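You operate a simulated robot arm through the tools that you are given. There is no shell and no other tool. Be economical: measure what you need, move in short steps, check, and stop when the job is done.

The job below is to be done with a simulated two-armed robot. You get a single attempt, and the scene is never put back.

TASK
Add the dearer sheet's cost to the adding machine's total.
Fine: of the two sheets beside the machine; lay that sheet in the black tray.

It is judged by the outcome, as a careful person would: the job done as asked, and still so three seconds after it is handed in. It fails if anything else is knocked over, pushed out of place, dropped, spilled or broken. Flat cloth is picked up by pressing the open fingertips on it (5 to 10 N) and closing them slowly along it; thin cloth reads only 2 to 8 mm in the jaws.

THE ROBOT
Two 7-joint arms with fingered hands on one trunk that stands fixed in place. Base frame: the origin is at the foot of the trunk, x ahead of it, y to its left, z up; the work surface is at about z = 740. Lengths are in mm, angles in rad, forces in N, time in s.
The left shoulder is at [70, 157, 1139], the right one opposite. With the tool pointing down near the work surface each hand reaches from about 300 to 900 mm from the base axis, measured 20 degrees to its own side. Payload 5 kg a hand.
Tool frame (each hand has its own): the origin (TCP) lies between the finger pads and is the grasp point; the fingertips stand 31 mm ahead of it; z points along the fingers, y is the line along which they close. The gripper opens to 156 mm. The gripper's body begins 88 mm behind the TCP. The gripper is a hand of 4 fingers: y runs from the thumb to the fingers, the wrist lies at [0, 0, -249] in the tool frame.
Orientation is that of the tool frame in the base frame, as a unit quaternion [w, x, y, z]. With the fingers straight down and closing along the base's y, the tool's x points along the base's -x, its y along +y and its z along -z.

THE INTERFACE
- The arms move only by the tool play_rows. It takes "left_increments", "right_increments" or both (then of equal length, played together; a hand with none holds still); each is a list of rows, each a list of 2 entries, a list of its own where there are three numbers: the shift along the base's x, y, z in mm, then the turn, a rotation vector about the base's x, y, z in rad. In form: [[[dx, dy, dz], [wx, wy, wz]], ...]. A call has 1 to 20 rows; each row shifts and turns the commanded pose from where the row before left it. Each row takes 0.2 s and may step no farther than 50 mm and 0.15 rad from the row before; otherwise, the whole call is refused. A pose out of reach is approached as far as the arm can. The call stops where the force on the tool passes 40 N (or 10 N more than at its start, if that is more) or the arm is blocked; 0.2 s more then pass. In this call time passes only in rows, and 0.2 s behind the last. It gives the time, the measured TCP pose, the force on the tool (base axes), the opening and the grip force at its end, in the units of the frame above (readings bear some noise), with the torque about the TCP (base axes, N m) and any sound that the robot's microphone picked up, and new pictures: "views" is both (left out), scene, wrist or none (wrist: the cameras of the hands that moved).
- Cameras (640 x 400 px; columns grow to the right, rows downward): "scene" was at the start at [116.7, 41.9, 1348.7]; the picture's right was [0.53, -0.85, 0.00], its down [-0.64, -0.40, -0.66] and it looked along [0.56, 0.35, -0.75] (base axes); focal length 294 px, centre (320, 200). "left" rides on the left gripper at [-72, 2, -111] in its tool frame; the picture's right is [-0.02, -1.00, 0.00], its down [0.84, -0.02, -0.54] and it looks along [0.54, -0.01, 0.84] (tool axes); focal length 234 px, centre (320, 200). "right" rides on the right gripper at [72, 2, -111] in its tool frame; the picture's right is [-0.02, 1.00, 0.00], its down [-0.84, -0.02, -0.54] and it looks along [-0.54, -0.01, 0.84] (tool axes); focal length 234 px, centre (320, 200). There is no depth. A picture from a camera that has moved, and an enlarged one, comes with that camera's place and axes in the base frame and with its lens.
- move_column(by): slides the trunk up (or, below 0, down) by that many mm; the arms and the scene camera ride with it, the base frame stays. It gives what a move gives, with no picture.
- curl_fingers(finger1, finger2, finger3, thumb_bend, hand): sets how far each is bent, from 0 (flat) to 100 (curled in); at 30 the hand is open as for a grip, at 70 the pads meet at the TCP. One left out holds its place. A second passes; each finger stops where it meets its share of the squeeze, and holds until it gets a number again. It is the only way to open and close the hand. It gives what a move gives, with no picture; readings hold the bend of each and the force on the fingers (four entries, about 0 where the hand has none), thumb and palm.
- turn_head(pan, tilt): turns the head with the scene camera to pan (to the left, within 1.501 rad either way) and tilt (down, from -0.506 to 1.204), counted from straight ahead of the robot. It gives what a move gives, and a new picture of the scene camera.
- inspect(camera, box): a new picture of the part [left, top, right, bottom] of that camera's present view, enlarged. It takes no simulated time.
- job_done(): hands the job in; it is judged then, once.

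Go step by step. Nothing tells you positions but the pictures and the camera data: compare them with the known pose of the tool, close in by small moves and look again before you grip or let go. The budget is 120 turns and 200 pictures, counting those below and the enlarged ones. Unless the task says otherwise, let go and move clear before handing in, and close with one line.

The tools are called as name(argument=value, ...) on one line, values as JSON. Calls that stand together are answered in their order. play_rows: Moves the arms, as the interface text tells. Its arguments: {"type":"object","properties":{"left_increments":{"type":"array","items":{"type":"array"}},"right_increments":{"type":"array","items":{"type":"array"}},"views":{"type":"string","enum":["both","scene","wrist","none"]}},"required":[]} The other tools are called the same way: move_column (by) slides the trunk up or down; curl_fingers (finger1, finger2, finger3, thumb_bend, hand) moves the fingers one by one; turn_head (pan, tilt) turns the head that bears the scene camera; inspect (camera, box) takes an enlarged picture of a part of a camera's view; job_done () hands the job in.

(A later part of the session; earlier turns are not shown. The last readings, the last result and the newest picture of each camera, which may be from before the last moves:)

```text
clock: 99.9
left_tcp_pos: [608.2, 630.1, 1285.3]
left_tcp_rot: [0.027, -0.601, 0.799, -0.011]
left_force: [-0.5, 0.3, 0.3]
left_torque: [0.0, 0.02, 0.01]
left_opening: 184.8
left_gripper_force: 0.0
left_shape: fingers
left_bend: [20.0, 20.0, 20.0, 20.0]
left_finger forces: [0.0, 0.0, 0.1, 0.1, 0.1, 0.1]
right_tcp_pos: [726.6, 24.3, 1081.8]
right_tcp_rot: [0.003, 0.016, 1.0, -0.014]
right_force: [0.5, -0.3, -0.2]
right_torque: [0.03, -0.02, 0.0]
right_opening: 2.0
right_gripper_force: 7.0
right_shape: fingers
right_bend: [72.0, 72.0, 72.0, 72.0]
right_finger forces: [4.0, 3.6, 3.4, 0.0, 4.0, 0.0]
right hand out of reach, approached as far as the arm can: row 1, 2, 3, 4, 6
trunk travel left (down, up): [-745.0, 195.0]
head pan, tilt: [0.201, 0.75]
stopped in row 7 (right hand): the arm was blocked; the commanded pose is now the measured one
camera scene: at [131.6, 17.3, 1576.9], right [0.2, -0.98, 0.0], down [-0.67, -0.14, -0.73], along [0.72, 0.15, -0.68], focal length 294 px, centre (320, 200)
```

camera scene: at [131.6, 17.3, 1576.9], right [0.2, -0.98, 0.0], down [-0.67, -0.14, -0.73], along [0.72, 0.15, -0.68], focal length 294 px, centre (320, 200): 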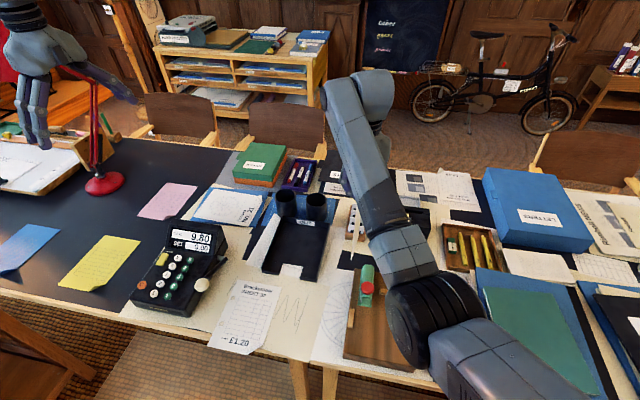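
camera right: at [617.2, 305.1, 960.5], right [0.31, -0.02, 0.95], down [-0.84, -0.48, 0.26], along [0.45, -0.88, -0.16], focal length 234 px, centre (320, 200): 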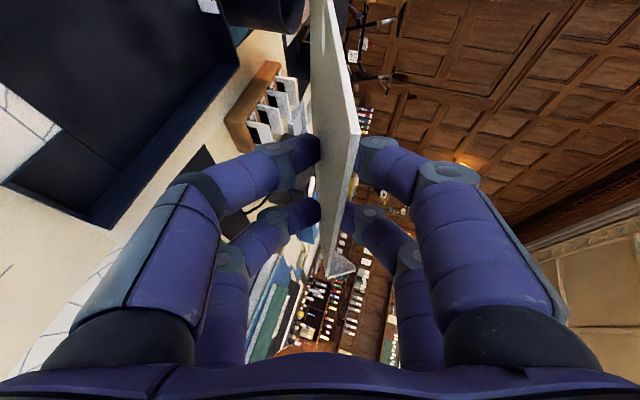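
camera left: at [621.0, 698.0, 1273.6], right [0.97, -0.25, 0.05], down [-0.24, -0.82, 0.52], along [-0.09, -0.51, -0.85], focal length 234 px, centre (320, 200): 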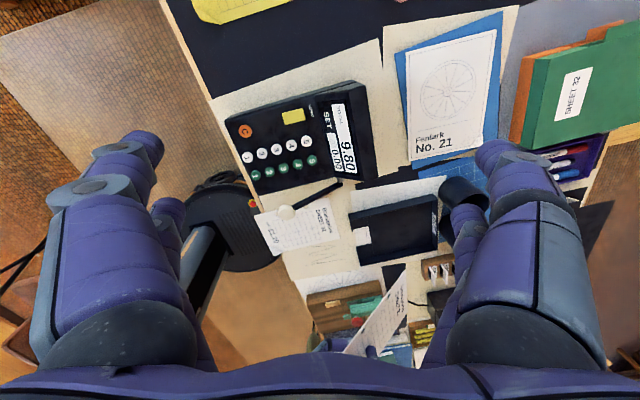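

Vertical again. I bring the hand back to the comfortable spot near (640, 70).

play_rows(right_increments=[[[-20, 8, 5], [0, 0, 0]], [[-20, 10, 5], [0, 0, 0]], [[-20, 10, 5], [0, 0, 0]], [[-20, 10, 5], [0, 0, 0]], [[-10, 10, 5], [0, 0, 0]]], views="wrist")

inspect(camera="scene", box=[240, 60, 440, 300])

```text
clock: 101.3
left_tcp_pos: [608.8, 631.9, 1285.8]
left_tcp_rot: [0.027, -0.601, 0.799, -0.011]
left_force: [-0.5, 0.2, 0.3]
left_torque: [0.0, 0.01, 0.06]
left_opening: 184.4
left_gripper_force: 0.0
left_shape: fingers
left_bend: [20.0, 20.0, 20.0, 20.0]
left_finger forces: [0.0, 0.0, 0.0, 0.1, 0.0, 0.1]
right_tcp_pos: [708.8, 56.6, 1076.8]
right_tcp_rot: [0.017, 0.039, 0.999, -0.026]
right_force: [0.4, 1.1, 0.0]
right_torque: [0.02, -0.04, -0.02]
right_opening: 1.7
right_gripper_force: 7.1
right_shape: fingers
right_bend: [72.0, 72.0, 72.0, 72.0]
right_finger forces: [3.9, 3.4, 3.4, 0.0, 4.1, 0.1]
right hand out of reach, approached as far as the arm can: row 1, 2, 3, 4, 5
trunk travel left (down, up): [-745.0, 195.0]
head pan, tilt: [0.201, 0.75]
stopped in row 5 (right hand): the arm was blocked; the commanded pose is now the measured one
camera right: at [635.7, 67.6, 1184.0], right [0.1, 0.99, -0.05], down [0.82, -0.06, 0.57], along [0.57, -0.1, -0.82], focal length 234 px, centre (320, 200)
```

right: 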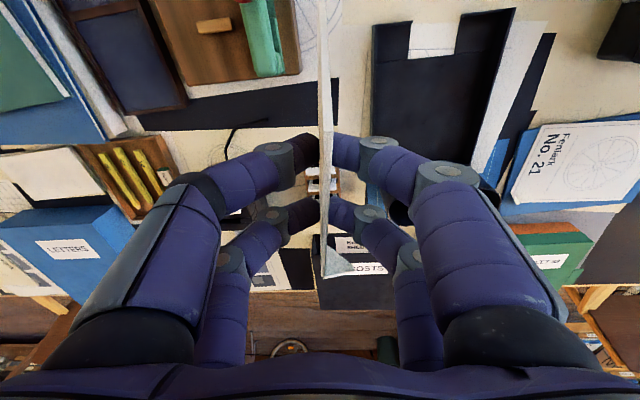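

```text
1.67 times, centred on (340, 180) of scene
camera zoom: at [132.0, 17.1, 1576.9], right [0.2, -0.98, 0.0], down [-0.67, -0.14, -0.73], along [0.72, 0.15, -0.68], focal length 491 px, centre (287, 233)
```

zoom: 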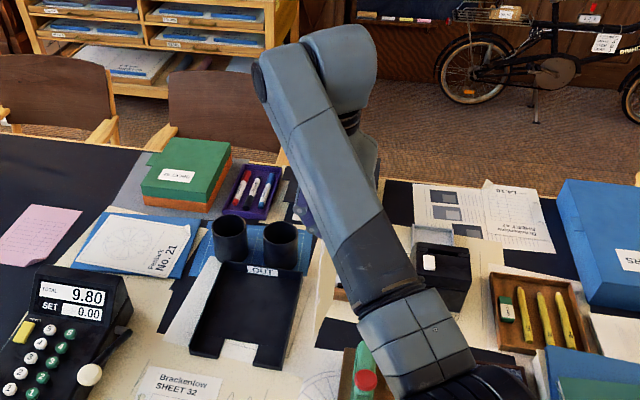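

The hand is at the edge of reach here, so I pull straight back toward the shoulder.

play_rows(right_increments=[[[-20, -5, 0], [0, 0, 0]], [[-20, -5, 0], [0, 0, 0]], [[-20, -5, 0], [0, 0, 0]], [[-20, 0, 0], [0, 0, 0]], [[-20, 0, 0], [0, 0, 0]]], views="none")

play_rows(right_increments=[[[-10, 0, 0], [-0.02, 0.02, 0.04]], [[-10, 0, 0], [-0.02, 0.02, 0.04]]], views="none")

```text
clock: 102.7
left_tcp_pos: [607.9, 632.1, 1285.0]
left_tcp_rot: [0.028, -0.6, 0.799, -0.012]
left_force: [0.4, 0.7, 0.1]
left_torque: [-0.05, 0.01, -0.02]
left_opening: 184.7
left_gripper_force: 0.0
left_shape: fingers
left_bend: [20.0, 20.0, 20.0, 20.0]
left_finger forces: [0.0, 0.0, 0.1, 0.0, 0.0, 0.0]
right_tcp_pos: [687.9, -16.2, 1022.4]
right_tcp_rot: [0.035, 0.076, 0.994, -0.067]
right_force: [0.6, 0.2, -0.5]
right_torque: [-0.01, 0.0, 0.04]
right_opening: 2.0
right_gripper_force: 6.8
right_shape: fingers
right_bend: [72.0, 72.0, 72.0, 72.0]
right_finger forces: [3.9, 3.4, 3.3, 0.0, 3.9, 0.1]
right hand out of reach, approached as far as the arm can: row 1, 2, 3, 4, 5
trunk travel left (down, up): [-745.0, 195.0]
head pan, tilt: [0.201, 0.75]
stopped in row 5 (right hand): the arm was blocked; the commanded pose is now the measured one
```

```text
clock: 103.5
left_tcp_pos: [607.5, 632.6, 1285.4]
left_tcp_rot: [0.027, -0.601, 0.799, -0.011]
left_force: [0.5, -0.5, 0.5]
left_torque: [-0.05, 0.01, 0.0]
left_opening: 184.8
left_gripper_force: 0.1
left_shape: fingers
left_bend: [20.0, 20.0, 20.0, 20.0]
left_finger forces: [0.1, 0.1, 0.1, 0.0, 0.0, 0.0]
right_tcp_pos: [689.0, -95.0, 1006.2]
right_tcp_rot: [0.025, 0.07, 0.988, -0.137]
right_force: [0.7, -0.4, -0.8]
right_torque: [-0.01, -0.02, -0.02]
right_opening: 2.2
right_gripper_force: 7.5
right_shape: fingers
right_bend: [72.0, 72.0, 72.0, 72.0]
right_finger forces: [4.0, 3.5, 3.3, 0.0, 3.9, 0.0]
right hand out of reach, approached as far as the arm can: row 2
trunk travel left (down, up): [-745.0, 195.0]
head pan, tilt: [0.201, 0.75]
stopped in row 2 (right hand): the arm was blocked; the commanded pose is now the measured one
```

The arm drifted sideways and the sheet hangs low there, so I raise the trunk at once for clearance and look.

move_column(by=120)

turn_head(pan=-0.25, tilt=0.85)

```text
clock: 105.0
left_tcp_pos: [608.2, 631.2, 1405.1]
left_tcp_rot: [0.027, -0.6, 0.799, -0.011]
left_force: [-0.2, 0.5, -0.4]
left_torque: [-0.01, 0.01, -0.03]
left_opening: 184.6
left_gripper_force: 0.0
left_shape: fingers
left_bend: [20.0, 20.0, 20.0, 20.0]
left_finger forces: [0.1, 0.0, 0.1, 0.1, 0.0, 0.1]
right_tcp_pos: [688.5, -96.2, 1126.2]
right_tcp_rot: [0.025, 0.069, 0.988, -0.137]
right_force: [0.1, -0.2, -0.3]
right_torque: [-0.01, -0.02, 0.0]
right_opening: 1.8
right_gripper_force: 7.9
right_shape: fingers
right_bend: [72.0, 72.0, 72.0, 72.0]
right_finger forces: [4.0, 3.5, 3.4, 0.0, 4.0, 0.1]
trunk travel left (down, up): [-865.0, 75.0]
head pan, tilt: [0.201, 0.75]
```

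```text
clock: 105.9
left_tcp_pos: [607.7, 632.0, 1405.4]
left_tcp_rot: [0.028, -0.601, 0.799, -0.011]
left_force: [0.0, -0.1, -0.7]
left_torque: [0.0, 0.01, -0.01]
left_opening: 184.8
left_gripper_force: 0.1
left_shape: fingers
left_bend: [20.0, 20.0, 20.0, 20.0]
left_finger forces: [0.0, 0.0, 0.0, 0.1, 0.1, 0.0]
right_tcp_pos: [689.1, -95.7, 1125.5]
right_tcp_rot: [0.024, 0.07, 0.988, -0.137]
right_force: [0.1, 0.6, 0.3]
right_torque: [0.01, -0.04, 0.01]
right_opening: 1.6
right_gripper_force: 7.7
right_shape: fingers
right_bend: [72.0, 72.0, 72.0, 72.0]
right_finger forces: [3.9, 3.6, 3.4, 0.0, 4.0, 0.0]
trunk travel left (down, up): [-865.0, 75.0]
head pan, tilt: [-0.25, 0.85]
camera scene: at [126.2, -18.1, 1688.9], right [-0.25, -0.97, 0.0], down [-0.73, 0.18, -0.66], along [0.64, -0.16, -0.75], focal length 294 px, centre (320, 200)
```

scene: 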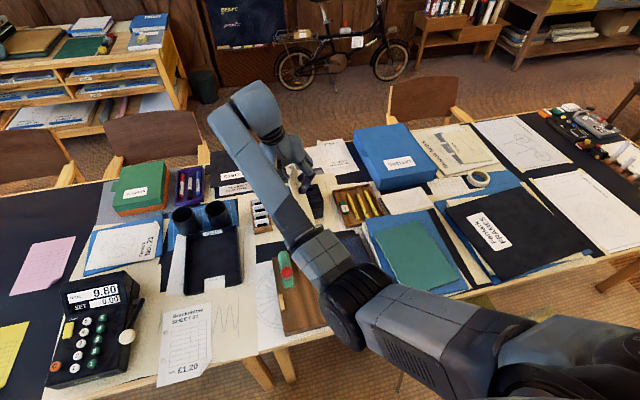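

Nothing was disturbed. The wrist is still wound against its limit, so I unwind yaw further in the freeing direction.

play_rows(right_increments=[[[0, 0, 0], [0, 0, 0.12]], [[0, 0, 0], [0, 0, 0.14]], [[0, 0, 0], [0, 0, 0.14]], [[0, 0, 0], [0, 0, 0.14]]], views="scene")

```text
clock: 106.9
left_tcp_pos: [608.1, 629.9, 1407.2]
left_tcp_rot: [0.028, -0.6, 0.799, -0.012]
left_force: [0.9, 0.2, 0.4]
left_torque: [0.01, 0.02, 0.02]
left_opening: 184.9
left_gripper_force: 0.1
left_shape: fingers
left_bend: [20.0, 20.0, 20.0, 20.0]
left_finger forces: [0.1, 0.1, 0.0, 0.1, 0.0, 0.0]
right_tcp_pos: [686.5, -93.3, 1125.7]
right_tcp_rot: [0.06, -0.199, 0.97, -0.125]
right_force: [-0.6, 0.2, -0.4]
right_torque: [0.02, -0.01, -0.04]
right_opening: 2.1
right_gripper_force: 7.1
right_shape: fingers
right_bend: [72.0, 72.0, 72.0, 72.0]
right_finger forces: [3.9, 3.5, 3.4, 0.0, 3.9, 0.0]
trunk travel left (down, up): [-865.0, 75.0]
head pan, tilt: [-0.25, 0.85]
camera scene: at [125.9, -18.9, 1688.9], right [-0.25, -0.97, 0.0], down [-0.73, 0.19, -0.66], along [0.64, -0.16, -0.75], focal length 294 px, centre (320, 200)
```

scene: 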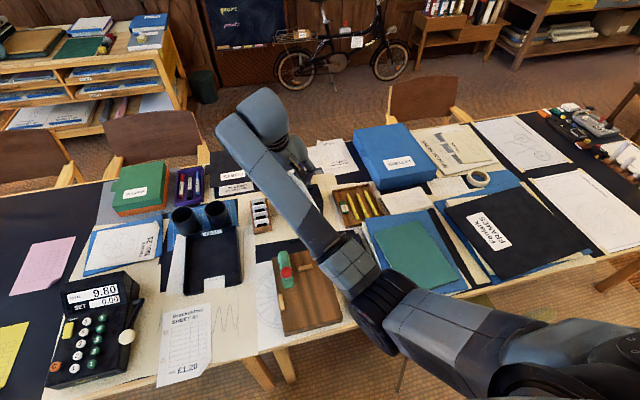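

Tracking is exact again. I level the hand and bring it back to around (640, 50).

play_rows(right_increments=[[[-10, 25, 0], [0.06, 0.03, -0.03]], [[-10, 30, 0], [0.06, 0.03, -0.03]], [[-10, 30, 0], [0.06, 0.03, -0.03]], [[-10, 30, 0], [0.06, 0.03, -0.03]], [[-5, 30, 0], [0, 0, 0]]], views="scene")

```text
clock: 108.3
left_tcp_pos: [609.1, 632.1, 1404.7]
left_tcp_rot: [0.028, -0.601, 0.799, -0.012]
left_force: [0.2, 0.4, -0.2]
left_torque: [-0.01, -0.04, 0.02]
left_opening: 184.5
left_gripper_force: 0.0
left_shape: fingers
left_bend: [20.0, 20.0, 20.0, 20.0]
left_finger forces: [0.0, 0.0, 0.0, 0.0, 0.0, 0.1]
right_tcp_pos: [657.4, 3.7, 1112.9]
right_tcp_rot: [0.016, -0.117, 0.992, -0.032]
right_force: [0.2, 0.4, -1.4]
right_torque: [-0.02, -0.01, -0.03]
right_opening: 1.9
right_gripper_force: 7.9
right_shape: fingers
right_bend: [72.0, 72.0, 72.0, 72.0]
right_finger forces: [4.0, 3.5, 3.5, 0.0, 4.0, 0.1]
trunk travel left (down, up): [-865.0, 75.0]
head pan, tilt: [-0.25, 0.85]
stopped in row 5 (right hand): the arm was blocked; the commanded pose is now the measured one
camera scene: at [125.8, -17.1, 1689.0], right [-0.25, -0.97, 0.0], down [-0.73, 0.18, -0.66], along [0.64, -0.16, -0.75], focal length 294 px, centre (320, 200)
```

scene: 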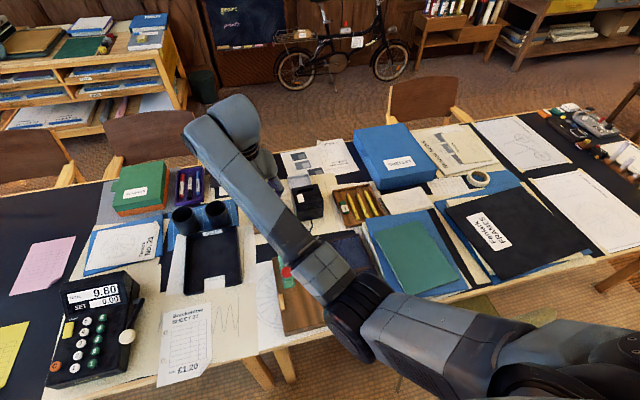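

The pose now resembles the one from which lowering the trunk with the hand held high freed the elbow before, so I repeat that procedure.

play_rows(right_increments=[[[0, 0, 15], [0, 0, 0.1]], [[0, 0, 25], [0, 0, 0.05]], [[0, 0, 30], [0, 0, 0]], [[0, 0, 30], [0, 0, 0]]], views="none")

move_column(by=-100)

play_rows(right_increments=[[[0, 0, 25], [0, 0, 0]], [[0, 0, 35], [0, 0, 0]], [[0, 0, 35], [0, 0, 0]]], left_increments=[[[0, 0, 20], [0, 0, 0]], [[0, 0, 20], [0, 0, 0]], [[0, 0, 0], [0, 0, 0]]], views="scene")

```text
clock: 108.9
left_tcp_pos: [610.9, 629.8, 1406.2]
left_tcp_rot: [0.027, -0.6, 0.799, -0.012]
left_force: [1.1, 1.0, 0.0]
left_torque: [-0.02, 0.03, 0.02]
left_opening: 184.7
left_gripper_force: 0.1
left_shape: fingers
left_bend: [20.0, 20.0, 20.0, 20.0]
left_finger forces: [0.0, 0.1, 0.1, 0.0, 0.0, 0.0]
right_tcp_pos: [678.6, -87.0, 1117.1]
right_tcp_rot: [0.004, -0.15, 0.984, -0.093]
right_force: [0.6, -1.1, 0.2]
right_torque: [0.03, 0.02, -0.03]
right_opening: 1.8
right_gripper_force: 7.9
right_shape: fingers
right_bend: [72.0, 72.0, 72.0, 72.0]
right_finger forces: [4.0, 3.4, 3.4, 0.1, 4.0, 0.1]
right hand out of reach, approached as far as the arm can: row 2, 3
trunk travel left (down, up): [-865.0, 75.0]
head pan, tilt: [-0.25, 0.85]
stopped in row 3 (right hand): the arm was blocked; the commanded pose is now the measured one
```

```text
clock: 110.3
left_tcp_pos: [607.8, 631.7, 1306.0]
left_tcp_rot: [0.027, -0.601, 0.799, -0.012]
left_force: [0.1, 0.1, 0.1]
left_torque: [0.05, 0.02, 0.0]
left_opening: 184.5
left_gripper_force: 0.0
left_shape: fingers
left_bend: [20.0, 20.0, 20.0, 20.0]
left_finger forces: [0.1, 0.1, 0.1, 0.0, 0.0, 0.1]
right_tcp_pos: [676.0, -84.8, 1017.9]
right_tcp_rot: [0.004, -0.15, 0.984, -0.093]
right_force: [-1.5, 0.0, -0.7]
right_torque: [0.0, -0.01, -0.02]
right_opening: 2.1
right_gripper_force: 7.3
right_shape: fingers
right_bend: [72.0, 72.0, 72.0, 72.0]
right_finger forces: [4.1, 3.5, 3.3, 0.1, 3.8, 0.0]
trunk travel left (down, up): [-765.0, 175.0]
head pan, tilt: [-0.25, 0.85]
```

```text
clock: 111.3
left_tcp_pos: [606.7, 631.4, 1346.4]
left_tcp_rot: [0.027, -0.601, 0.799, -0.011]
left_force: [-0.5, -0.6, -0.7]
left_torque: [0.04, 0.04, 0.0]
left_opening: 184.8
left_gripper_force: 0.1
left_shape: fingers
left_bend: [20.0, 20.0, 20.0, 20.0]
left_finger forces: [0.1, 0.0, 0.0, 0.0, 0.0, 0.0]
right_tcp_pos: [715.6, -150.6, 1069.5]
right_tcp_rot: [-0.003, -0.123, 0.984, -0.128]
right_force: [0.2, -0.7, -0.3]
right_torque: [0.03, 0.0, 0.0]
right_opening: 1.8
right_gripper_force: 7.6
right_shape: fingers
right_bend: [72.0, 72.0, 72.0, 72.0]
right_finger forces: [4.0, 3.4, 3.4, 0.0, 4.0, 0.0]
right hand out of reach, approached as far as the arm can: row 2, 3
trunk travel left (down, up): [-765.0, 175.0]
head pan, tilt: [-0.25, 0.85]
stopped in row 3 (right hand): the arm was blocked; the commanded pose is now the measured one
camera scene: at [126.2, -19.4, 1588.9], right [-0.25, -0.97, 0.0], down [-0.73, 0.19, -0.66], along [0.64, -0.16, -0.75], focal length 294 px, centre (320, 200)
```

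scene: 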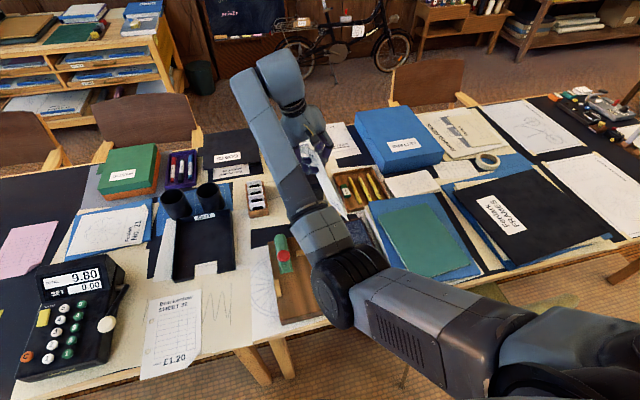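

Yawing in the positive direction is what frees the wrist; I rotate further that way and pull the hand closer in.

play_rows(right_increments=[[[0, 0, 0], [0.02, 0, 0.13]], [[0, 0, 0], [0.02, 0, 0.13]], [[-10, 5, 0], [0.03, 0, 0.13]], [[-20, 10, 0], [0.03, 0, 0.13]], [[-20, 15, 0], [0.03, 0, 0.13]], [[-20, 20, 0], [0.03, 0, 0.1]], [[-20, 25, 0], [0.03, 0, 0]], [[-10, 25, 0], [0, 0, 0]]], views="scene")

```text
clock: 112.7
left_tcp_pos: [609.2, 630.6, 1346.4]
left_tcp_rot: [0.027, -0.6, 0.8, -0.011]
left_force: [-0.2, -0.2, 0.4]
left_torque: [-0.01, 0.0, 0.04]
left_opening: 184.7
left_gripper_force: 0.1
left_shape: fingers
left_bend: [20.0, 20.0, 20.0, 20.0]
left_finger forces: [0.1, 0.1, 0.0, 0.0, 0.1, 0.0]
right_tcp_pos: [669.9, -194.3, 1081.2]
right_tcp_rot: [0.04, -0.432, 0.893, -0.12]
right_force: [0.3, -0.1, 0.0]
right_torque: [0.03, -0.04, -0.01]
right_opening: 1.9
right_gripper_force: 7.6
right_shape: fingers
right_bend: [72.0, 72.0, 72.0, 72.0]
right_finger forces: [4.0, 3.4, 3.5, 0.1, 3.9, 0.0]
right hand out of reach, approached as far as the arm can: row 6, 7
trunk travel left (down, up): [-765.0, 175.0]
head pan, tilt: [-0.25, 0.85]
stopped in row 7 (right hand): the arm was blocked; the commanded pose is now the measured one
camera scene: at [125.6, -18.6, 1589.0], right [-0.25, -0.97, 0.0], down [-0.73, 0.19, -0.66], along [0.64, -0.16, -0.75], focal length 294 px, centre (320, 200)
```

scene: 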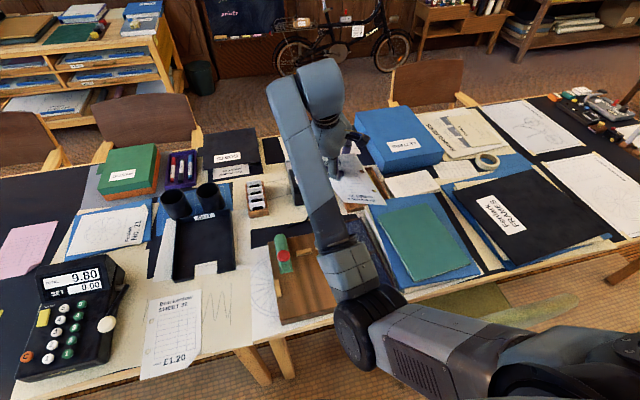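

The upper arm is rotated in against its limit. I swing the hand out to the right (away from everything, at height) so the elbow comes out, then will return.

move_column(by=60)

play_rows(right_increments=[[[-10, -25, 0], [0, 0, 0]], [[-15, -25, 0], [0, 0, 0]], [[-15, -25, 0], [0, 0, 0]], [[-15, -25, 0], [0, 0, 0]], [[-15, -25, 0], [0, 0, 0]], [[-15, -25, 0], [0, 0, 0]], [[-15, -25, 0], [0, 0, 0]], [[-15, -25, 0], [0, 0, 0]]], views="scene")

```text
clock: 113.7
left_tcp_pos: [609.3, 630.9, 1406.3]
left_tcp_rot: [0.027, -0.6, 0.799, -0.011]
left_force: [0.1, -0.2, 0.3]
left_torque: [0.0, 0.01, -0.02]
left_opening: 184.6
left_gripper_force: 0.2
left_shape: fingers
left_bend: [20.0, 20.0, 20.0, 20.0]
left_finger forces: [0.0, 0.0, 0.0, 0.1, 0.0, 0.0]
right_tcp_pos: [671.1, -193.6, 1139.4]
right_tcp_rot: [0.041, -0.432, 0.893, -0.119]
right_force: [0.6, -0.8, -0.2]
right_torque: [0.02, 0.01, -0.04]
right_opening: 1.9
right_gripper_force: 7.1
right_shape: fingers
right_bend: [72.0, 72.0, 72.0, 72.0]
right_finger forces: [4.0, 3.3, 3.4, 0.1, 3.9, 0.1]
trunk travel left (down, up): [-825.0, 115.0]
head pan, tilt: [-0.25, 0.85]
```

```text
clock: 115.5
left_tcp_pos: [608.1, 630.6, 1406.1]
left_tcp_rot: [0.027, -0.601, 0.799, -0.011]
left_force: [-0.8, -0.1, -0.2]
left_torque: [0.01, 0.01, -0.03]
left_opening: 184.8
left_gripper_force: 0.2
left_shape: fingers
left_bend: [20.0, 20.0, 20.0, 20.0]
left_finger forces: [0.0, 0.0, 0.0, 0.0, 0.1, 0.0]
right_tcp_pos: [554.3, -408.7, 1149.5]
right_tcp_rot: [0.039, -0.428, 0.893, -0.136]
right_force: [0.3, -0.1, -0.7]
right_torque: [0.01, -0.02, 0.02]
right_opening: 2.0
right_gripper_force: 7.0
right_shape: fingers
right_bend: [72.0, 72.0, 72.0, 72.0]
right_finger forces: [4.0, 3.5, 3.4, 0.0, 4.0, 0.0]
trunk travel left (down, up): [-825.0, 115.0]
head pan, tilt: [-0.25, 0.85]
camera scene: at [125.6, -19.6, 1648.9], right [-0.25, -0.97, 0.0], down [-0.73, 0.19, -0.66], along [0.64, -0.16, -0.75], focal length 294 px, centre (320, 200)
```

scene: 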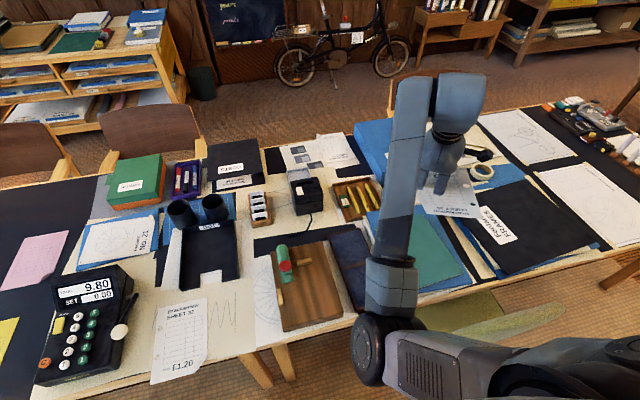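

Here it tracks exactly. I set the hand to the plain vertical orientation while out on this side.

play_rows(right_increments=[[[0, 0, 0], [0.04, 0.0116, -0.127]], [[0, 0, 0], [0.04, 0.0116, -0.127]], [[0, 0, 0], [0.04, 0.0116, -0.127]], [[0, 0, 0], [0.04, 0.0116, -0.127]], [[0, 0, 0], [0.04, 0.0116, -0.127]], [[0, 0, 0], [0.04, 0.0116, -0.127]], [[0, 0, 0], [0.04, 0.0116, -0.127]]], views="none")

play_rows(right_increments=[[[-15, 0, 10], [0, 0, 0]], [[-20, 0, 15], [0, 0, 0]], [[-20, 0, 15], [0, 0, 0]], [[-20, 0, 15], [0, 0, 0]], [[-20, 0, 15], [0, 0, 0]]], views="scene")

```text
clock: 117.3
left_tcp_pos: [607.9, 631.9, 1405.2]
left_tcp_rot: [0.026, -0.6, 0.799, -0.011]
left_force: [0.0, 0.6, 0.4]
left_torque: [-0.01, 0.01, -0.03]
left_opening: 184.6
left_gripper_force: 0.0
left_shape: fingers
left_bend: [20.0, 20.0, 20.0, 20.0]
left_finger forces: [0.1, 0.0, 0.1, 0.0, 0.0, 0.1]
right_tcp_pos: [563.7, -447.1, 1131.6]
right_tcp_rot: [0.009, 0.02, 1.0, -0.014]
right_force: [0.3, -0.6, -0.1]
right_torque: [-0.01, 0.01, 0.03]
right_opening: 1.9
right_gripper_force: 7.4
right_shape: fingers
right_bend: [72.0, 72.0, 72.0, 72.0]
right_finger forces: [4.0, 3.5, 3.4, 0.1, 4.1, 0.0]
right hand out of reach, approached as far as the arm can: row 4, 5, 6, 7
trunk travel left (down, up): [-825.0, 115.0]
head pan, tilt: [-0.25, 0.85]
stopped in row 7 (right hand): the arm was blocked; the commanded pose is now the measured one
```

```text
clock: 118.5
left_tcp_pos: [606.9, 630.3, 1406.9]
left_tcp_rot: [0.027, -0.601, 0.799, -0.012]
left_force: [0.1, -0.1, -0.7]
left_torque: [0.03, 0.0, -0.02]
left_opening: 184.9
left_gripper_force: 0.1
left_shape: fingers
left_bend: [20.0, 20.0, 20.0, 20.0]
left_finger forces: [0.0, 0.1, 0.0, 0.0, 0.1, 0.0]
right_tcp_pos: [485.6, -496.7, 1189.5]
right_tcp_rot: [0.009, 0.023, 1.0, -0.019]
right_force: [0.2, -0.7, -0.1]
right_torque: [0.0, -0.01, 0.01]
right_opening: 1.8
right_gripper_force: 7.3
right_shape: fingers
right_bend: [72.0, 72.0, 72.0, 72.0]
right_finger forces: [4.0, 3.4, 3.4, 0.0, 4.0, 0.1]
right hand out of reach, approached as far as the arm can: row 2, 3, 4, 5
trunk travel left (down, up): [-825.0, 115.0]
head pan, tilt: [-0.25, 0.85]
camera scene: at [125.3, -18.7, 1649.0], right [-0.25, -0.97, 0.0], down [-0.73, 0.19, -0.66], along [0.64, -0.16, -0.75], focal length 294 px, centre (320, 200)
```

scene: 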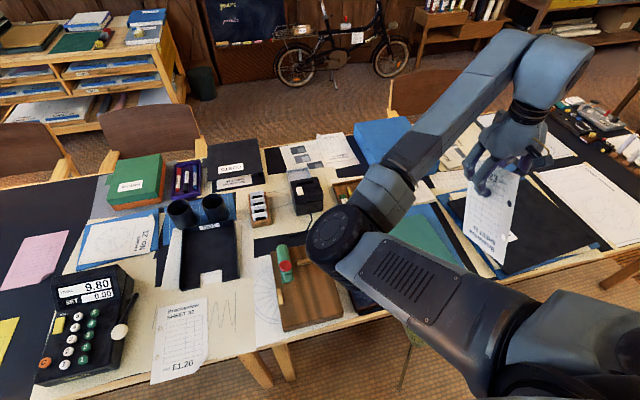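

The elbow is now in the inner branch. I know that from the earlier high-trunk pose (yaw −45°, tilt 0.5 at about (535,117)) everything tracked and unwound properly, so I go back there, trunk high.

move_column(by=110)

play_rows(right_increments=[[[0, 20, -15], [0, 0, 0]], [[5, 35, -20], [0, 0, 0]], [[5, 40, -20], [0, 0, 0]], [[5, 40, -20], [0, 0, 0]], [[5, 40, -20], [0.034, -0.043, -0.072]], [[5, 40, -20], [0.034, -0.043, -0.072]], [[5, 40, -20], [0.034, -0.043, -0.072]], [[5, 40, -20], [0.034, -0.043, -0.072]], [[5, 40, -20], [0.034, -0.043, -0.072]], [[5, 40, -15], [0.034, -0.043, -0.072]]], views="scene")

```text
clock: 119.9
left_tcp_pos: [608.7, 631.4, 1517.5]
left_tcp_rot: [0.027, -0.6, 0.799, -0.011]
left_force: [-0.2, 0.1, 0.3]
left_torque: [0.01, -0.01, 0.01]
left_opening: 184.6
left_gripper_force: 0.1
left_shape: fingers
left_bend: [20.0, 20.0, 20.0, 20.0]
left_finger forces: [0.1, 0.0, 0.0, 0.0, 0.0, 0.0]
right_tcp_pos: [486.9, -495.8, 1298.0]
right_tcp_rot: [0.01, 0.025, 1.0, -0.016]
right_force: [-0.3, 0.6, -0.4]
right_torque: [-0.04, -0.01, 0.0]
right_opening: 2.0
right_gripper_force: 6.9
right_shape: fingers
right_bend: [72.0, 72.0, 72.0, 72.0]
right_finger forces: [3.8, 3.4, 3.4, 0.0, 3.8, 0.1]
trunk travel left (down, up): [-935.0, 5.0]
head pan, tilt: [-0.25, 0.85]
```

```text
clock: 121.1
left_tcp_pos: [608.2, 632.1, 1516.1]
left_tcp_rot: [0.027, -0.601, 0.799, -0.012]
left_force: [0.1, -0.3, 0.1]
left_torque: [-0.01, 0.0, 0.02]
left_opening: 184.6
left_gripper_force: 0.1
left_shape: fingers
left_bend: [20.0, 20.0, 20.0, 20.0]
left_finger forces: [0.0, 0.0, 0.0, 0.0, 0.1, 0.1]
right_tcp_pos: [539.0, -440.7, 1221.1]
right_tcp_rot: [0.052, 0.081, 0.993, -0.064]
right_force: [-0.4, -0.2, -0.1]
right_torque: [0.01, -0.02, 0.01]
right_opening: 2.0
right_gripper_force: 7.0
right_shape: fingers
right_bend: [72.0, 72.0, 72.0, 72.0]
right_finger forces: [4.0, 3.4, 3.4, 0.0, 3.9, 0.1]
right hand out of reach, approached as far as the arm can: row 1, 2, 3, 4
trunk travel left (down, up): [-935.0, 5.0]
head pan, tilt: [-0.25, 0.85]
stopped in row 6 (right hand): the arm was blocked; the commanded pose is now the measured one
camera scene: at [124.8, -18.2, 1759.1], right [-0.25, -0.97, 0.0], down [-0.73, 0.19, -0.66], along [0.64, -0.16, -0.75], focal length 294 px, centre (320, 200)
```

scene: 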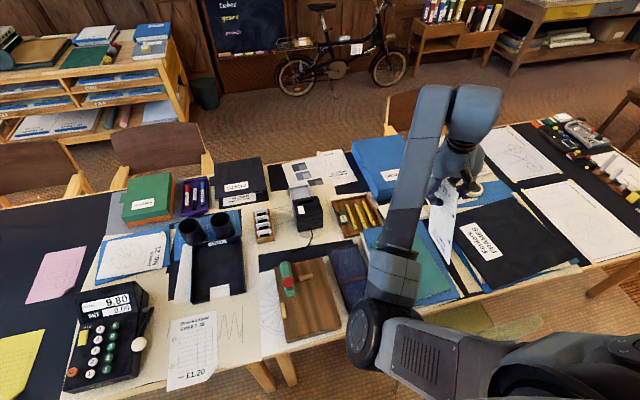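

Keeping the hand much lower relative to the trunk was part of that good pose, so I lower it here first.

play_rows(right_increments=[[[0, 0, -20], [-0.02, 0.02, 0.08]], [[-5, 5, -25], [-0.02, 0.02, 0.08]], [[-5, 5, -25], [-0.02, 0.02, 0.08]], [[-5, 10, -25], [0, 0, 0]], [[-5, 15, -25], [0, 0, 0]], [[-5, 20, -25], [0, 0, 0]], [[-5, 25, -20], [0, 0, 0]], [[-5, 25, -10], [0, 0, 0]]], views="scene")

```text
clock: 122.9
left_tcp_pos: [607.2, 631.4, 1516.4]
left_tcp_rot: [0.027, -0.601, 0.799, -0.011]
left_force: [0.2, -0.3, 0.7]
left_torque: [-0.01, 0.02, 0.03]
left_opening: 184.9
left_gripper_force: 0.0
left_shape: fingers
left_bend: [20.0, 20.0, 20.0, 20.0]
left_finger forces: [0.0, 0.1, 0.0, 0.0, 0.1, 0.0]
right_tcp_pos: [504.8, -336.8, 1045.4]
right_tcp_rot: [0.032, -0.042, 0.995, -0.088]
right_force: [-0.6, 0.8, 0.3]
right_torque: [0.02, 0.01, -0.02]
right_opening: 1.7
right_gripper_force: 7.5
right_shape: fingers
right_bend: [72.0, 72.0, 72.0, 72.0]
right_finger forces: [3.8, 3.2, 3.0, 0.0, 3.7, 0.1]
trunk travel left (down, up): [-935.0, 5.0]
head pan, tilt: [-0.25, 0.85]
camera scene: at [125.6, -17.8, 1759.0], right [-0.25, -0.97, 0.0], down [-0.73, 0.19, -0.66], along [0.64, -0.16, -0.75], focal length 294 px, centre (320, 200)
```

scene: 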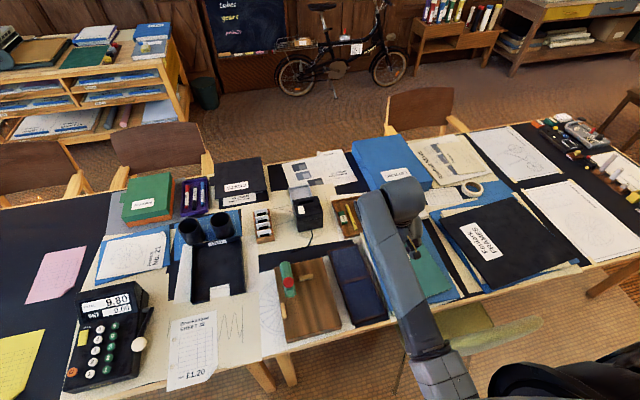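

That freed it: exact tracking and the elbow is out to the right. Now I move left toward the tray at this height.

play_rows(right_increments=[[[0, 20, 10], [0.02, 0.01, 0]], [[0, 30, 10], [0.02, 0.01, 0]], [[0, 35, 5], [0.02, 0.01, 0]], [[0, 35, 0], [0.02, 0.01, 0]], [[0, 35, 0], [0.02, 0.01, 0]], [[0, 35, 0], [0.02, 0, 0]], [[0, 35, 0], [0.02, 0, 0]], [[0, 35, 0], [0.02, 0, 0]], [[0, 35, 0], [0, 0, 0]], [[0, 35, 0], [0, 0, 0]], [[0, 35, 0], [0, 0, 0]], [[0, 30, 0], [0, 0, 0]]], views="scene")

```text
clock: 125.5
left_tcp_pos: [608.8, 633.9, 1514.6]
left_tcp_rot: [0.026, -0.601, 0.799, -0.012]
left_force: [0.2, -0.3, 0.2]
left_torque: [-0.04, 0.0, 0.02]
left_opening: 184.7
left_gripper_force: 0.0
left_shape: fingers
left_bend: [20.0, 20.0, 20.0, 20.0]
left_finger forces: [0.0, 0.0, 0.0, 0.1, 0.0, 0.0]
right_tcp_pos: [506.8, 59.3, 1068.4]
right_tcp_rot: [0.009, -0.043, 0.999, -0.008]
right_force: [0.1, 0.8, -1.1]
right_torque: [0.0, -0.03, 0.03]
right_opening: 1.5
right_gripper_force: 7.1
right_shape: fingers
right_bend: [72.0, 72.0, 72.0, 72.0]
right_finger forces: [3.7, 3.2, 3.0, 0.0, 3.7, 0.1]
trunk travel left (down, up): [-935.0, 5.0]
head pan, tilt: [-0.25, 0.85]
camera scene: at [126.5, -16.8, 1758.9], right [-0.25, -0.97, 0.0], down [-0.73, 0.18, -0.66], along [0.64, -0.16, -0.75], focal length 294 px, centre (320, 200)
```

scene: 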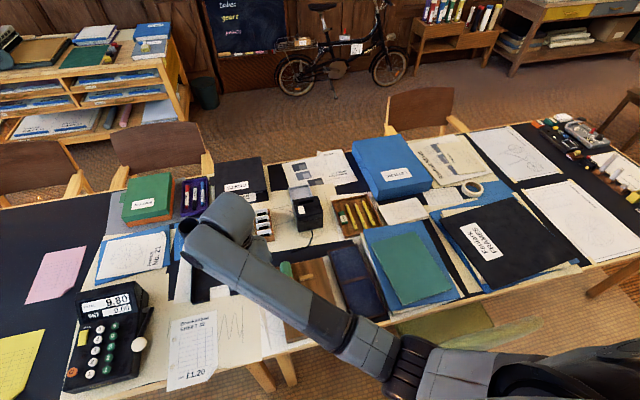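

Good: same healthy configuration as before. I lower the trunk in steps with the hand held high, as previously.

play_rows(right_increments=[[[10, 5, 20], [0, 0, 0.02]], [[10, 5, 30], [0, 0, 0.02]], [[10, 5, 30], [0, 0, 0.02]]], views="none")

move_column(by=-100)

play_rows(right_increments=[[[10, 5, 25], [0, 0, 0]], [[10, 5, 35], [0, 0, 0]], [[10, 5, 35], [0, 0, 0]]], views="none")

move_column(by=-100)

play_rows(right_increments=[[[0, 5, 25], [0, 0, 0]], [[0, 5, 35], [0, 0, 0]], [[0, 5, 35], [0, 0, 0]]], views="none")

move_column(by=-100)

play_rows(right_increments=[[[0, 5, 25], [0, 0, 0]], [[0, 5, 35], [0, 0, 0]], [[0, 5, 20], [0, 0, 0]]], views="scene")

```text
clock: 126.3
left_tcp_pos: [608.7, 631.0, 1515.7]
left_tcp_rot: [0.027, -0.601, 0.799, -0.01]
left_force: [-0.5, -0.5, 0.9]
left_torque: [0.04, 0.02, 0.0]
left_opening: 184.4
left_gripper_force: 0.1
left_shape: fingers
left_bend: [20.0, 20.0, 20.0, 20.0]
left_finger forces: [0.1, 0.1, 0.1, 0.1, 0.0, 0.0]
right_tcp_pos: [534.2, 73.6, 1150.1]
right_tcp_rot: [0.009, -0.073, 0.997, -0.008]
right_force: [0.8, 0.6, 0.0]
right_torque: [0.03, -0.05, -0.01]
right_opening: 1.6
right_gripper_force: 6.7
right_shape: fingers
right_bend: [72.0, 72.0, 72.0, 72.0]
right_finger forces: [3.7, 3.2, 3.2, 0.0, 3.6, 0.1]
trunk travel left (down, up): [-935.0, 5.0]
head pan, tilt: [-0.25, 0.85]
```

```text
clock: 127.6
left_tcp_pos: [608.6, 632.1, 1416.2]
left_tcp_rot: [0.027, -0.6, 0.8, -0.011]
left_force: [-0.2, 0.3, 0.8]
left_torque: [0.0, 0.0, 0.03]
left_opening: 184.5
left_gripper_force: 0.1
left_shape: fingers
left_bend: [20.0, 20.0, 20.0, 20.0]
left_finger forces: [0.1, 0.1, 0.0, 0.0, 0.0, 0.0]
right_tcp_pos: [533.5, 73.4, 1049.9]
right_tcp_rot: [0.011, -0.073, 0.997, -0.007]
right_force: [0.3, -0.3, -0.4]
right_torque: [0.01, 0.0, -0.01]
right_opening: 1.7
right_gripper_force: 7.0
right_shape: fingers
right_bend: [72.0, 72.0, 72.0, 72.0]
right_finger forces: [3.7, 3.2, 3.2, 0.0, 3.9, 0.0]
trunk travel left (down, up): [-835.0, 105.0]
head pan, tilt: [-0.25, 0.85]
```

```text
clock: 128.4
left_tcp_pos: [608.9, 631.5, 1415.0]
left_tcp_rot: [0.027, -0.601, 0.799, -0.011]
left_force: [-0.2, 0.0, -0.2]
left_torque: [0.0, -0.02, 0.0]
left_opening: 184.7
left_gripper_force: 0.2
left_shape: fingers
left_bend: [20.0, 20.0, 20.0, 20.0]
left_finger forces: [0.0, 0.0, 0.1, 0.0, 0.0, 0.0]
right_tcp_pos: [565.0, 87.1, 1143.0]
right_tcp_rot: [0.009, -0.073, 0.997, -0.008]
right_force: [-0.6, 0.8, -0.6]
right_torque: [-0.01, -0.03, 0.01]
right_opening: 1.5
right_gripper_force: 6.8
right_shape: fingers
right_bend: [72.0, 72.0, 72.0, 72.0]
right_finger forces: [3.7, 3.2, 3.1, 0.0, 3.8, 0.0]
trunk travel left (down, up): [-835.0, 105.0]
head pan, tilt: [-0.25, 0.85]
```

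```text
clock: 129.8
left_tcp_pos: [607.2, 631.5, 1316.5]
left_tcp_rot: [0.027, -0.6, 0.799, -0.011]
left_force: [0.1, 0.2, 0.4]
left_torque: [-0.04, 0.01, 0.0]
left_opening: 184.6
left_gripper_force: 0.0
left_shape: fingers
left_bend: [20.0, 20.0, 20.0, 20.0]
left_finger forces: [0.0, 0.1, 0.1, 0.1, 0.0, 0.0]
right_tcp_pos: [565.8, 87.9, 1044.8]
right_tcp_rot: [0.01, -0.073, 0.997, -0.008]
right_force: [-1.4, 1.1, -0.4]
right_torque: [0.01, 0.01, -0.01]
right_opening: 1.6
right_gripper_force: 7.0
right_shape: fingers
right_bend: [72.0, 72.0, 72.0, 72.0]
right_finger forces: [3.6, 3.1, 3.2, 0.0, 3.8, 0.0]
trunk travel left (down, up): [-735.0, 205.0]
head pan, tilt: [-0.25, 0.85]
```

```text
clock: 130.6
left_tcp_pos: [607.4, 631.8, 1315.4]
left_tcp_rot: [0.027, -0.6, 0.799, -0.011]
left_force: [-0.4, 0.0, 0.3]
left_torque: [0.0, -0.01, 0.01]
left_opening: 184.8
left_gripper_force: 0.0
left_shape: fingers
left_bend: [20.0, 20.0, 20.0, 20.0]
left_finger forces: [0.0, 0.1, 0.1, 0.1, 0.1, 0.0]
right_tcp_pos: [563.3, 103.2, 1142.7]
right_tcp_rot: [0.009, -0.073, 0.997, -0.008]
right_force: [0.7, 0.2, -0.5]
right_torque: [0.03, 0.0, -0.05]
right_opening: 1.7
right_gripper_force: 6.6
right_shape: fingers
right_bend: [72.0, 72.0, 72.0, 72.0]
right_finger forces: [3.7, 3.1, 3.1, 0.0, 3.7, 0.0]
trunk travel left (down, up): [-735.0, 205.0]
head pan, tilt: [-0.25, 0.85]
```

```text
clock: 131.9
left_tcp_pos: [608.8, 631.2, 1216.8]
left_tcp_rot: [0.028, -0.601, 0.799, -0.011]
left_force: [-0.4, -0.3, -0.4]
left_torque: [0.01, 0.02, -0.03]
left_opening: 184.8
left_gripper_force: 0.1
left_shape: fingers
left_bend: [20.0, 20.0, 20.0, 20.0]
left_finger forces: [0.0, 0.0, 0.0, 0.0, 0.1, 0.0]
right_tcp_pos: [564.3, 104.2, 1040.2]
right_tcp_rot: [0.009, -0.074, 0.997, -0.007]
right_force: [-0.1, -0.6, -1.2]
right_torque: [0.01, -0.04, 0.0]
right_opening: 1.6
right_gripper_force: 7.3
right_shape: fingers
right_bend: [72.0, 72.0, 72.0, 72.0]
right_finger forces: [3.7, 3.2, 3.1, 0.0, 3.9, 0.0]
trunk travel left (down, up): [-635.0, 305.0]
head pan, tilt: [-0.25, 0.85]
```

```text
clock: 132.7
left_tcp_pos: [607.4, 632.5, 1214.6]
left_tcp_rot: [0.027, -0.601, 0.799, -0.011]
left_force: [-0.6, 0.5, 0.5]
left_torque: [-0.03, -0.01, 0.01]
left_opening: 184.7
left_gripper_force: 0.2
left_shape: fingers
left_bend: [20.0, 20.0, 20.0, 20.0]
left_finger forces: [0.0, 0.1, 0.1, 0.0, 0.0, 0.0]
right_tcp_pos: [563.7, 119.6, 1122.9]
right_tcp_rot: [0.009, -0.074, 0.997, -0.008]
right_force: [0.0, -0.1, -0.8]
right_torque: [0.01, -0.01, -0.04]
right_opening: 1.5
right_gripper_force: 7.3
right_shape: fingers
right_bend: [72.0, 72.0, 72.0, 72.0]
right_finger forces: [3.8, 3.2, 3.2, 0.0, 3.7, 0.0]
trunk travel left (down, up): [-635.0, 305.0]
head pan, tilt: [-0.25, 0.85]
camera scene: at [126.0, -18.1, 1458.9], right [-0.25, -0.97, 0.0], down [-0.73, 0.19, -0.66], along [0.64, -0.16, -0.75], focal length 294 px, centre (320, 200)
```

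scene: 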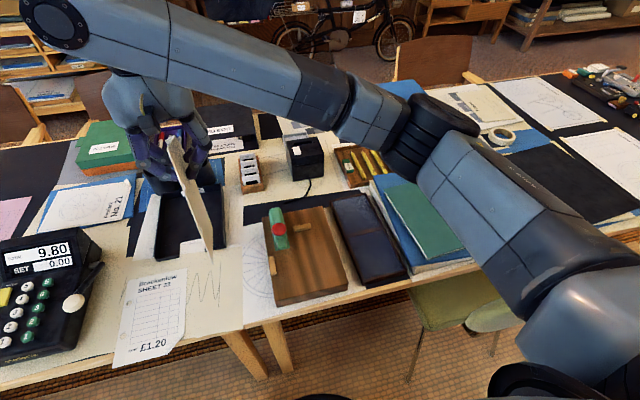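

Healthy configuration restored with the sheet still held. I repeat the yaw to −90° and then the tilt that worked (sheet pointing +x, slope 0.7).

play_rows(right_increments=[[[-3, 3, 2], [0, 0, -0.1432]], [[-3, 3, 2], [0, 0, -0.1432]], [[-3, 3, 2], [0, 0, -0.1432]], [[-3, 3, 2], [0, 0, -0.1432]], [[-3, 3, 2], [0, 0, -0.1432]], [[-3, 3, 2], [0, 0, -0.1432]], [[-3, 3, 2], [0, 0, -0.1432]], [[-3, 3, 2], [0, 0, -0.1432]], [[-3, 4, 2], [0, 0, -0.1432]], [[-3, 4, 2], [0, 0, -0.1432]], [[-2, 4, 2], [0, 0, -0.1432]], [[-2, 3, 1], [0, 0, -0.1432]]], views="none")

play_rows(right_increments=[[[6, 7, -16], [-0.054, -0.1069, -0.0251]], [[6, 7, -16], [-0.054, -0.1069, -0.0251]], [[6, 7, -16], [-0.054, -0.1069, -0.0251]], [[6, 7, -16], [-0.054, -0.1069, -0.0251]], [[6, 7, -16], [-0.054, -0.1069, -0.0251]], [[6, 7, -16], [-0.054, -0.1069, -0.0251]], [[6, 7, -16], [-0.054, -0.1069, -0.0251]], [[6, 7, -16], [-0.054, -0.1069, -0.0251]]], views="none")

inspect(camera="left", box=[300, 150, 500, 350])

```text
clock: 135.3
left_tcp_pos: [608.6, 633.4, 1215.7]
left_tcp_rot: [0.028, -0.6, 0.799, -0.012]
left_force: [0.0, -0.2, 0.0]
left_torque: [0.0, 0.04, 0.01]
left_opening: 184.7
left_gripper_force: 0.1
left_shape: fingers
left_bend: [20.0, 20.0, 20.0, 20.0]
left_finger forces: [0.1, 0.0, 0.1, 0.1, 0.0, 0.0]
right_tcp_pos: [530.0, 157.6, 1143.7]
right_tcp_rot: [0.001, 0.709, 0.706, -0.013]
right_force: [0.4, -0.3, -0.5]
right_torque: [-0.01, 0.0, 0.01]
right_opening: 1.6
right_gripper_force: 6.6
right_shape: fingers
right_bend: [72.0, 72.0, 72.0, 72.0]
right_finger forces: [3.6, 3.1, 3.2, 0.0, 3.8, 0.1]
trunk travel left (down, up): [-635.0, 305.0]
head pan, tilt: [-0.25, 0.85]
```

```text
clock: 137.1
left_tcp_pos: [609.0, 632.2, 1215.0]
left_tcp_rot: [0.026, -0.601, 0.799, -0.012]
left_force: [-0.5, -0.3, 0.2]
left_torque: [-0.01, -0.02, 0.01]
left_opening: 184.6
left_gripper_force: 0.0
left_shape: fingers
left_bend: [20.0, 20.0, 20.0, 20.0]
left_finger forces: [0.0, 0.0, 0.1, 0.0, 0.1, 0.0]
right_tcp_pos: [581.4, 213.7, 1016.7]
right_tcp_rot: [0.437, 0.698, 0.552, 0.133]
right_force: [0.7, -0.1, 0.2]
right_torque: [-0.02, 0.01, -0.01]
right_opening: 1.3
right_gripper_force: 6.4
right_shape: fingers
right_bend: [72.0, 72.0, 72.0, 72.0]
right_finger forces: [3.6, 3.2, 3.0, 0.0, 4.0, 0.1]
trunk travel left (down, up): [-635.0, 305.0]
head pan, tilt: [-0.25, 0.85]
```

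```text
2.00 times, centred on (400, 250) of left
camera zoom: at [619.8, 701.7, 1328.5], right [0.97, -0.26, 0.05], down [-0.24, -0.82, 0.52], along [-0.09, -0.52, -0.85], focal length 468 px, centre (160, 100)
```

zoom: 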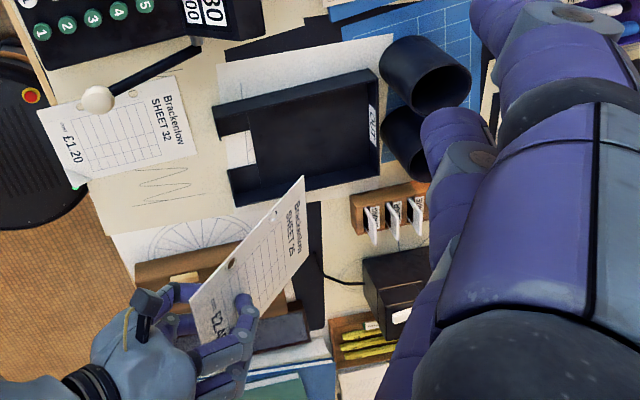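

Exact pose again. I move forward over the tray at this height and check tracking and alignment.

play_rows(right_increments=[[[15, 1, 0], [0, 0, 0]], [[20, 1, 0], [0, 0, 0]], [[20, 1, 0], [0, 0, 0]], [[20, 1, 0], [0, 0, 0]], [[20, 1, 0], [0, 0, 0]], [[10, 1, 0], [0, 0, 0]]], views="none")

turn_head(pan=0.2, tilt=0.75)

inspect(camera="left", box=[300, 130, 500, 330])

```text
clock: 138.5
left_tcp_pos: [609.1, 632.6, 1214.7]
left_tcp_rot: [0.027, -0.601, 0.799, -0.011]
left_force: [0.2, 0.2, 0.5]
left_torque: [0.0, -0.01, 0.02]
left_opening: 184.3
left_gripper_force: 0.1
left_shape: fingers
left_bend: [20.0, 20.0, 20.0, 20.0]
left_finger forces: [0.0, 0.1, 0.0, 0.1, 0.0, 0.0]
right_tcp_pos: [684.2, 217.9, 1014.8]
right_tcp_rot: [0.436, 0.698, 0.553, 0.132]
right_force: [-0.3, 0.0, -1.2]
right_torque: [0.0, 0.01, 0.0]
right_opening: 1.6
right_gripper_force: 7.3
right_shape: fingers
right_bend: [72.0, 72.0, 72.0, 72.0]
right_finger forces: [3.6, 3.3, 3.1, 0.1, 3.9, 0.0]
trunk travel left (down, up): [-635.0, 305.0]
head pan, tilt: [-0.25, 0.85]
```

```text
clock: 139.4
left_tcp_pos: [608.3, 632.1, 1216.1]
left_tcp_rot: [0.028, -0.6, 0.799, -0.012]
left_force: [0.6, 0.5, -0.5]
left_torque: [0.02, 0.0, -0.02]
left_opening: 184.7
left_gripper_force: 0.1
left_shape: fingers
left_bend: [20.0, 20.0, 20.0, 20.0]
left_finger forces: [0.0, 0.1, 0.1, 0.0, 0.0, 0.1]
right_tcp_pos: [684.3, 217.9, 1015.9]
right_tcp_rot: [0.437, 0.697, 0.553, 0.133]
right_force: [-0.7, 0.2, 0.3]
right_torque: [-0.02, 0.02, 0.01]
right_opening: 1.5
right_gripper_force: 7.4
right_shape: fingers
right_bend: [72.0, 72.0, 72.0, 72.0]
right_finger forces: [3.6, 3.2, 3.1, 0.0, 4.0, 0.0]
trunk travel left (down, up): [-635.0, 305.0]
head pan, tilt: [0.201, 0.75]
camera scene: at [131.6, 17.5, 1466.9], right [0.2, -0.98, 0.0], down [-0.67, -0.14, -0.73], along [0.72, 0.14, -0.68], focal length 294 px, centre (320, 200)
```

scene: 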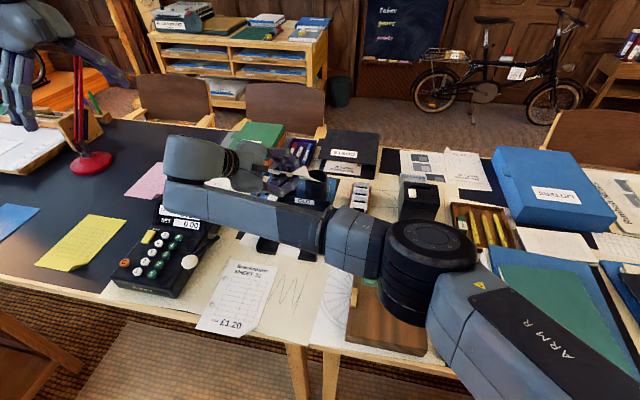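

```text
2.00 times, centred on (400, 230) of left
camera zoom: at [619.7, 700.4, 1329.2], right [0.97, -0.26, 0.05], down [-0.24, -0.82, 0.52], along [-0.09, -0.51, -0.85], focal length 468 px, centre (160, 140)
```

zoom: 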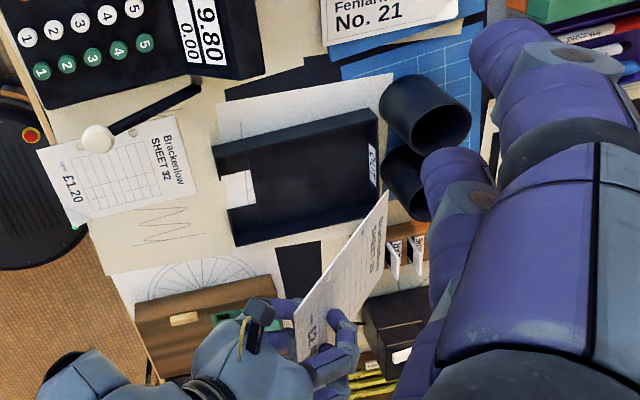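

Tracking is exact at (684, 218). I descend rigidly with the trunk to just above the tray's rim and inspect the alignment.

move_column(by=-80)

inspect(camera="left", box=[320, 150, 480, 310])

inspect(camera="right", box=[0, 0, 640, 400])

```text
clock: 140.6
left_tcp_pos: [608.6, 632.6, 1136.1]
left_tcp_rot: [0.027, -0.6, 0.799, -0.011]
left_force: [0.2, -0.2, 0.0]
left_torque: [-0.02, -0.02, -0.02]
left_opening: 184.4
left_gripper_force: 0.1
left_shape: fingers
left_bend: [20.0, 20.0, 20.0, 20.0]
left_finger forces: [0.1, 0.1, 0.0, 0.0, 0.0, 0.1]
right_tcp_pos: [684.5, 219.8, 933.4]
right_tcp_rot: [0.437, 0.698, 0.552, 0.132]
right_force: [0.6, -0.7, -0.6]
right_torque: [0.02, 0.04, -0.03]
right_opening: 1.6
right_gripper_force: 6.5
right_shape: fingers
right_bend: [72.0, 72.0, 72.0, 72.0]
right_finger forces: [3.6, 3.1, 3.2, 0.0, 4.0, 0.0]
trunk travel left (down, up): [-555.0, 385.0]
head pan, tilt: [0.201, 0.75]
```

```text
2.50 times, centred on (400, 230) of left
camera zoom: at [619.5, 700.4, 1249.4], right [0.97, -0.26, 0.05], down [-0.24, -0.82, 0.52], along [-0.09, -0.51, -0.85], focal length 585 px, centre (120, 125)
```

zoom: 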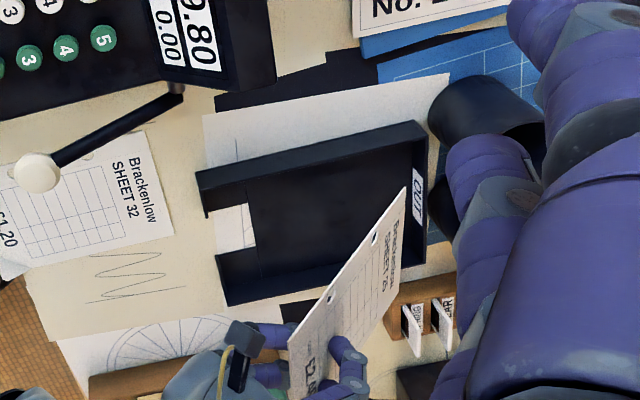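

```text
1.00 times, centred on (320, 200) of right (not enlarged: the box is as wide or as high as the picture)
camera zoom: at [637.7, 332.4, 980.4], right [0.65, -0.03, 0.76], down [-0.67, -0.49, 0.55], along [0.36, -0.87, -0.34], focal length 234 px, centre (320, 200)
```

zoom: 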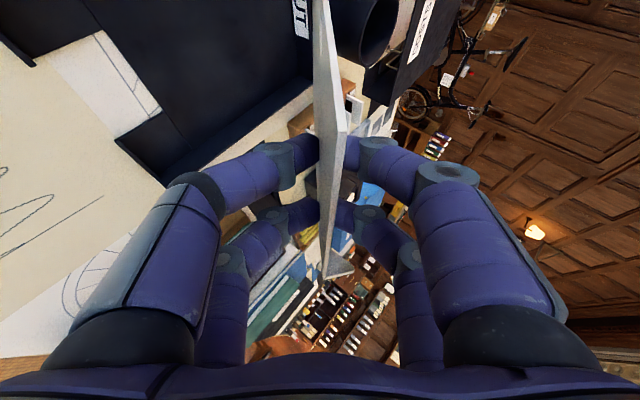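

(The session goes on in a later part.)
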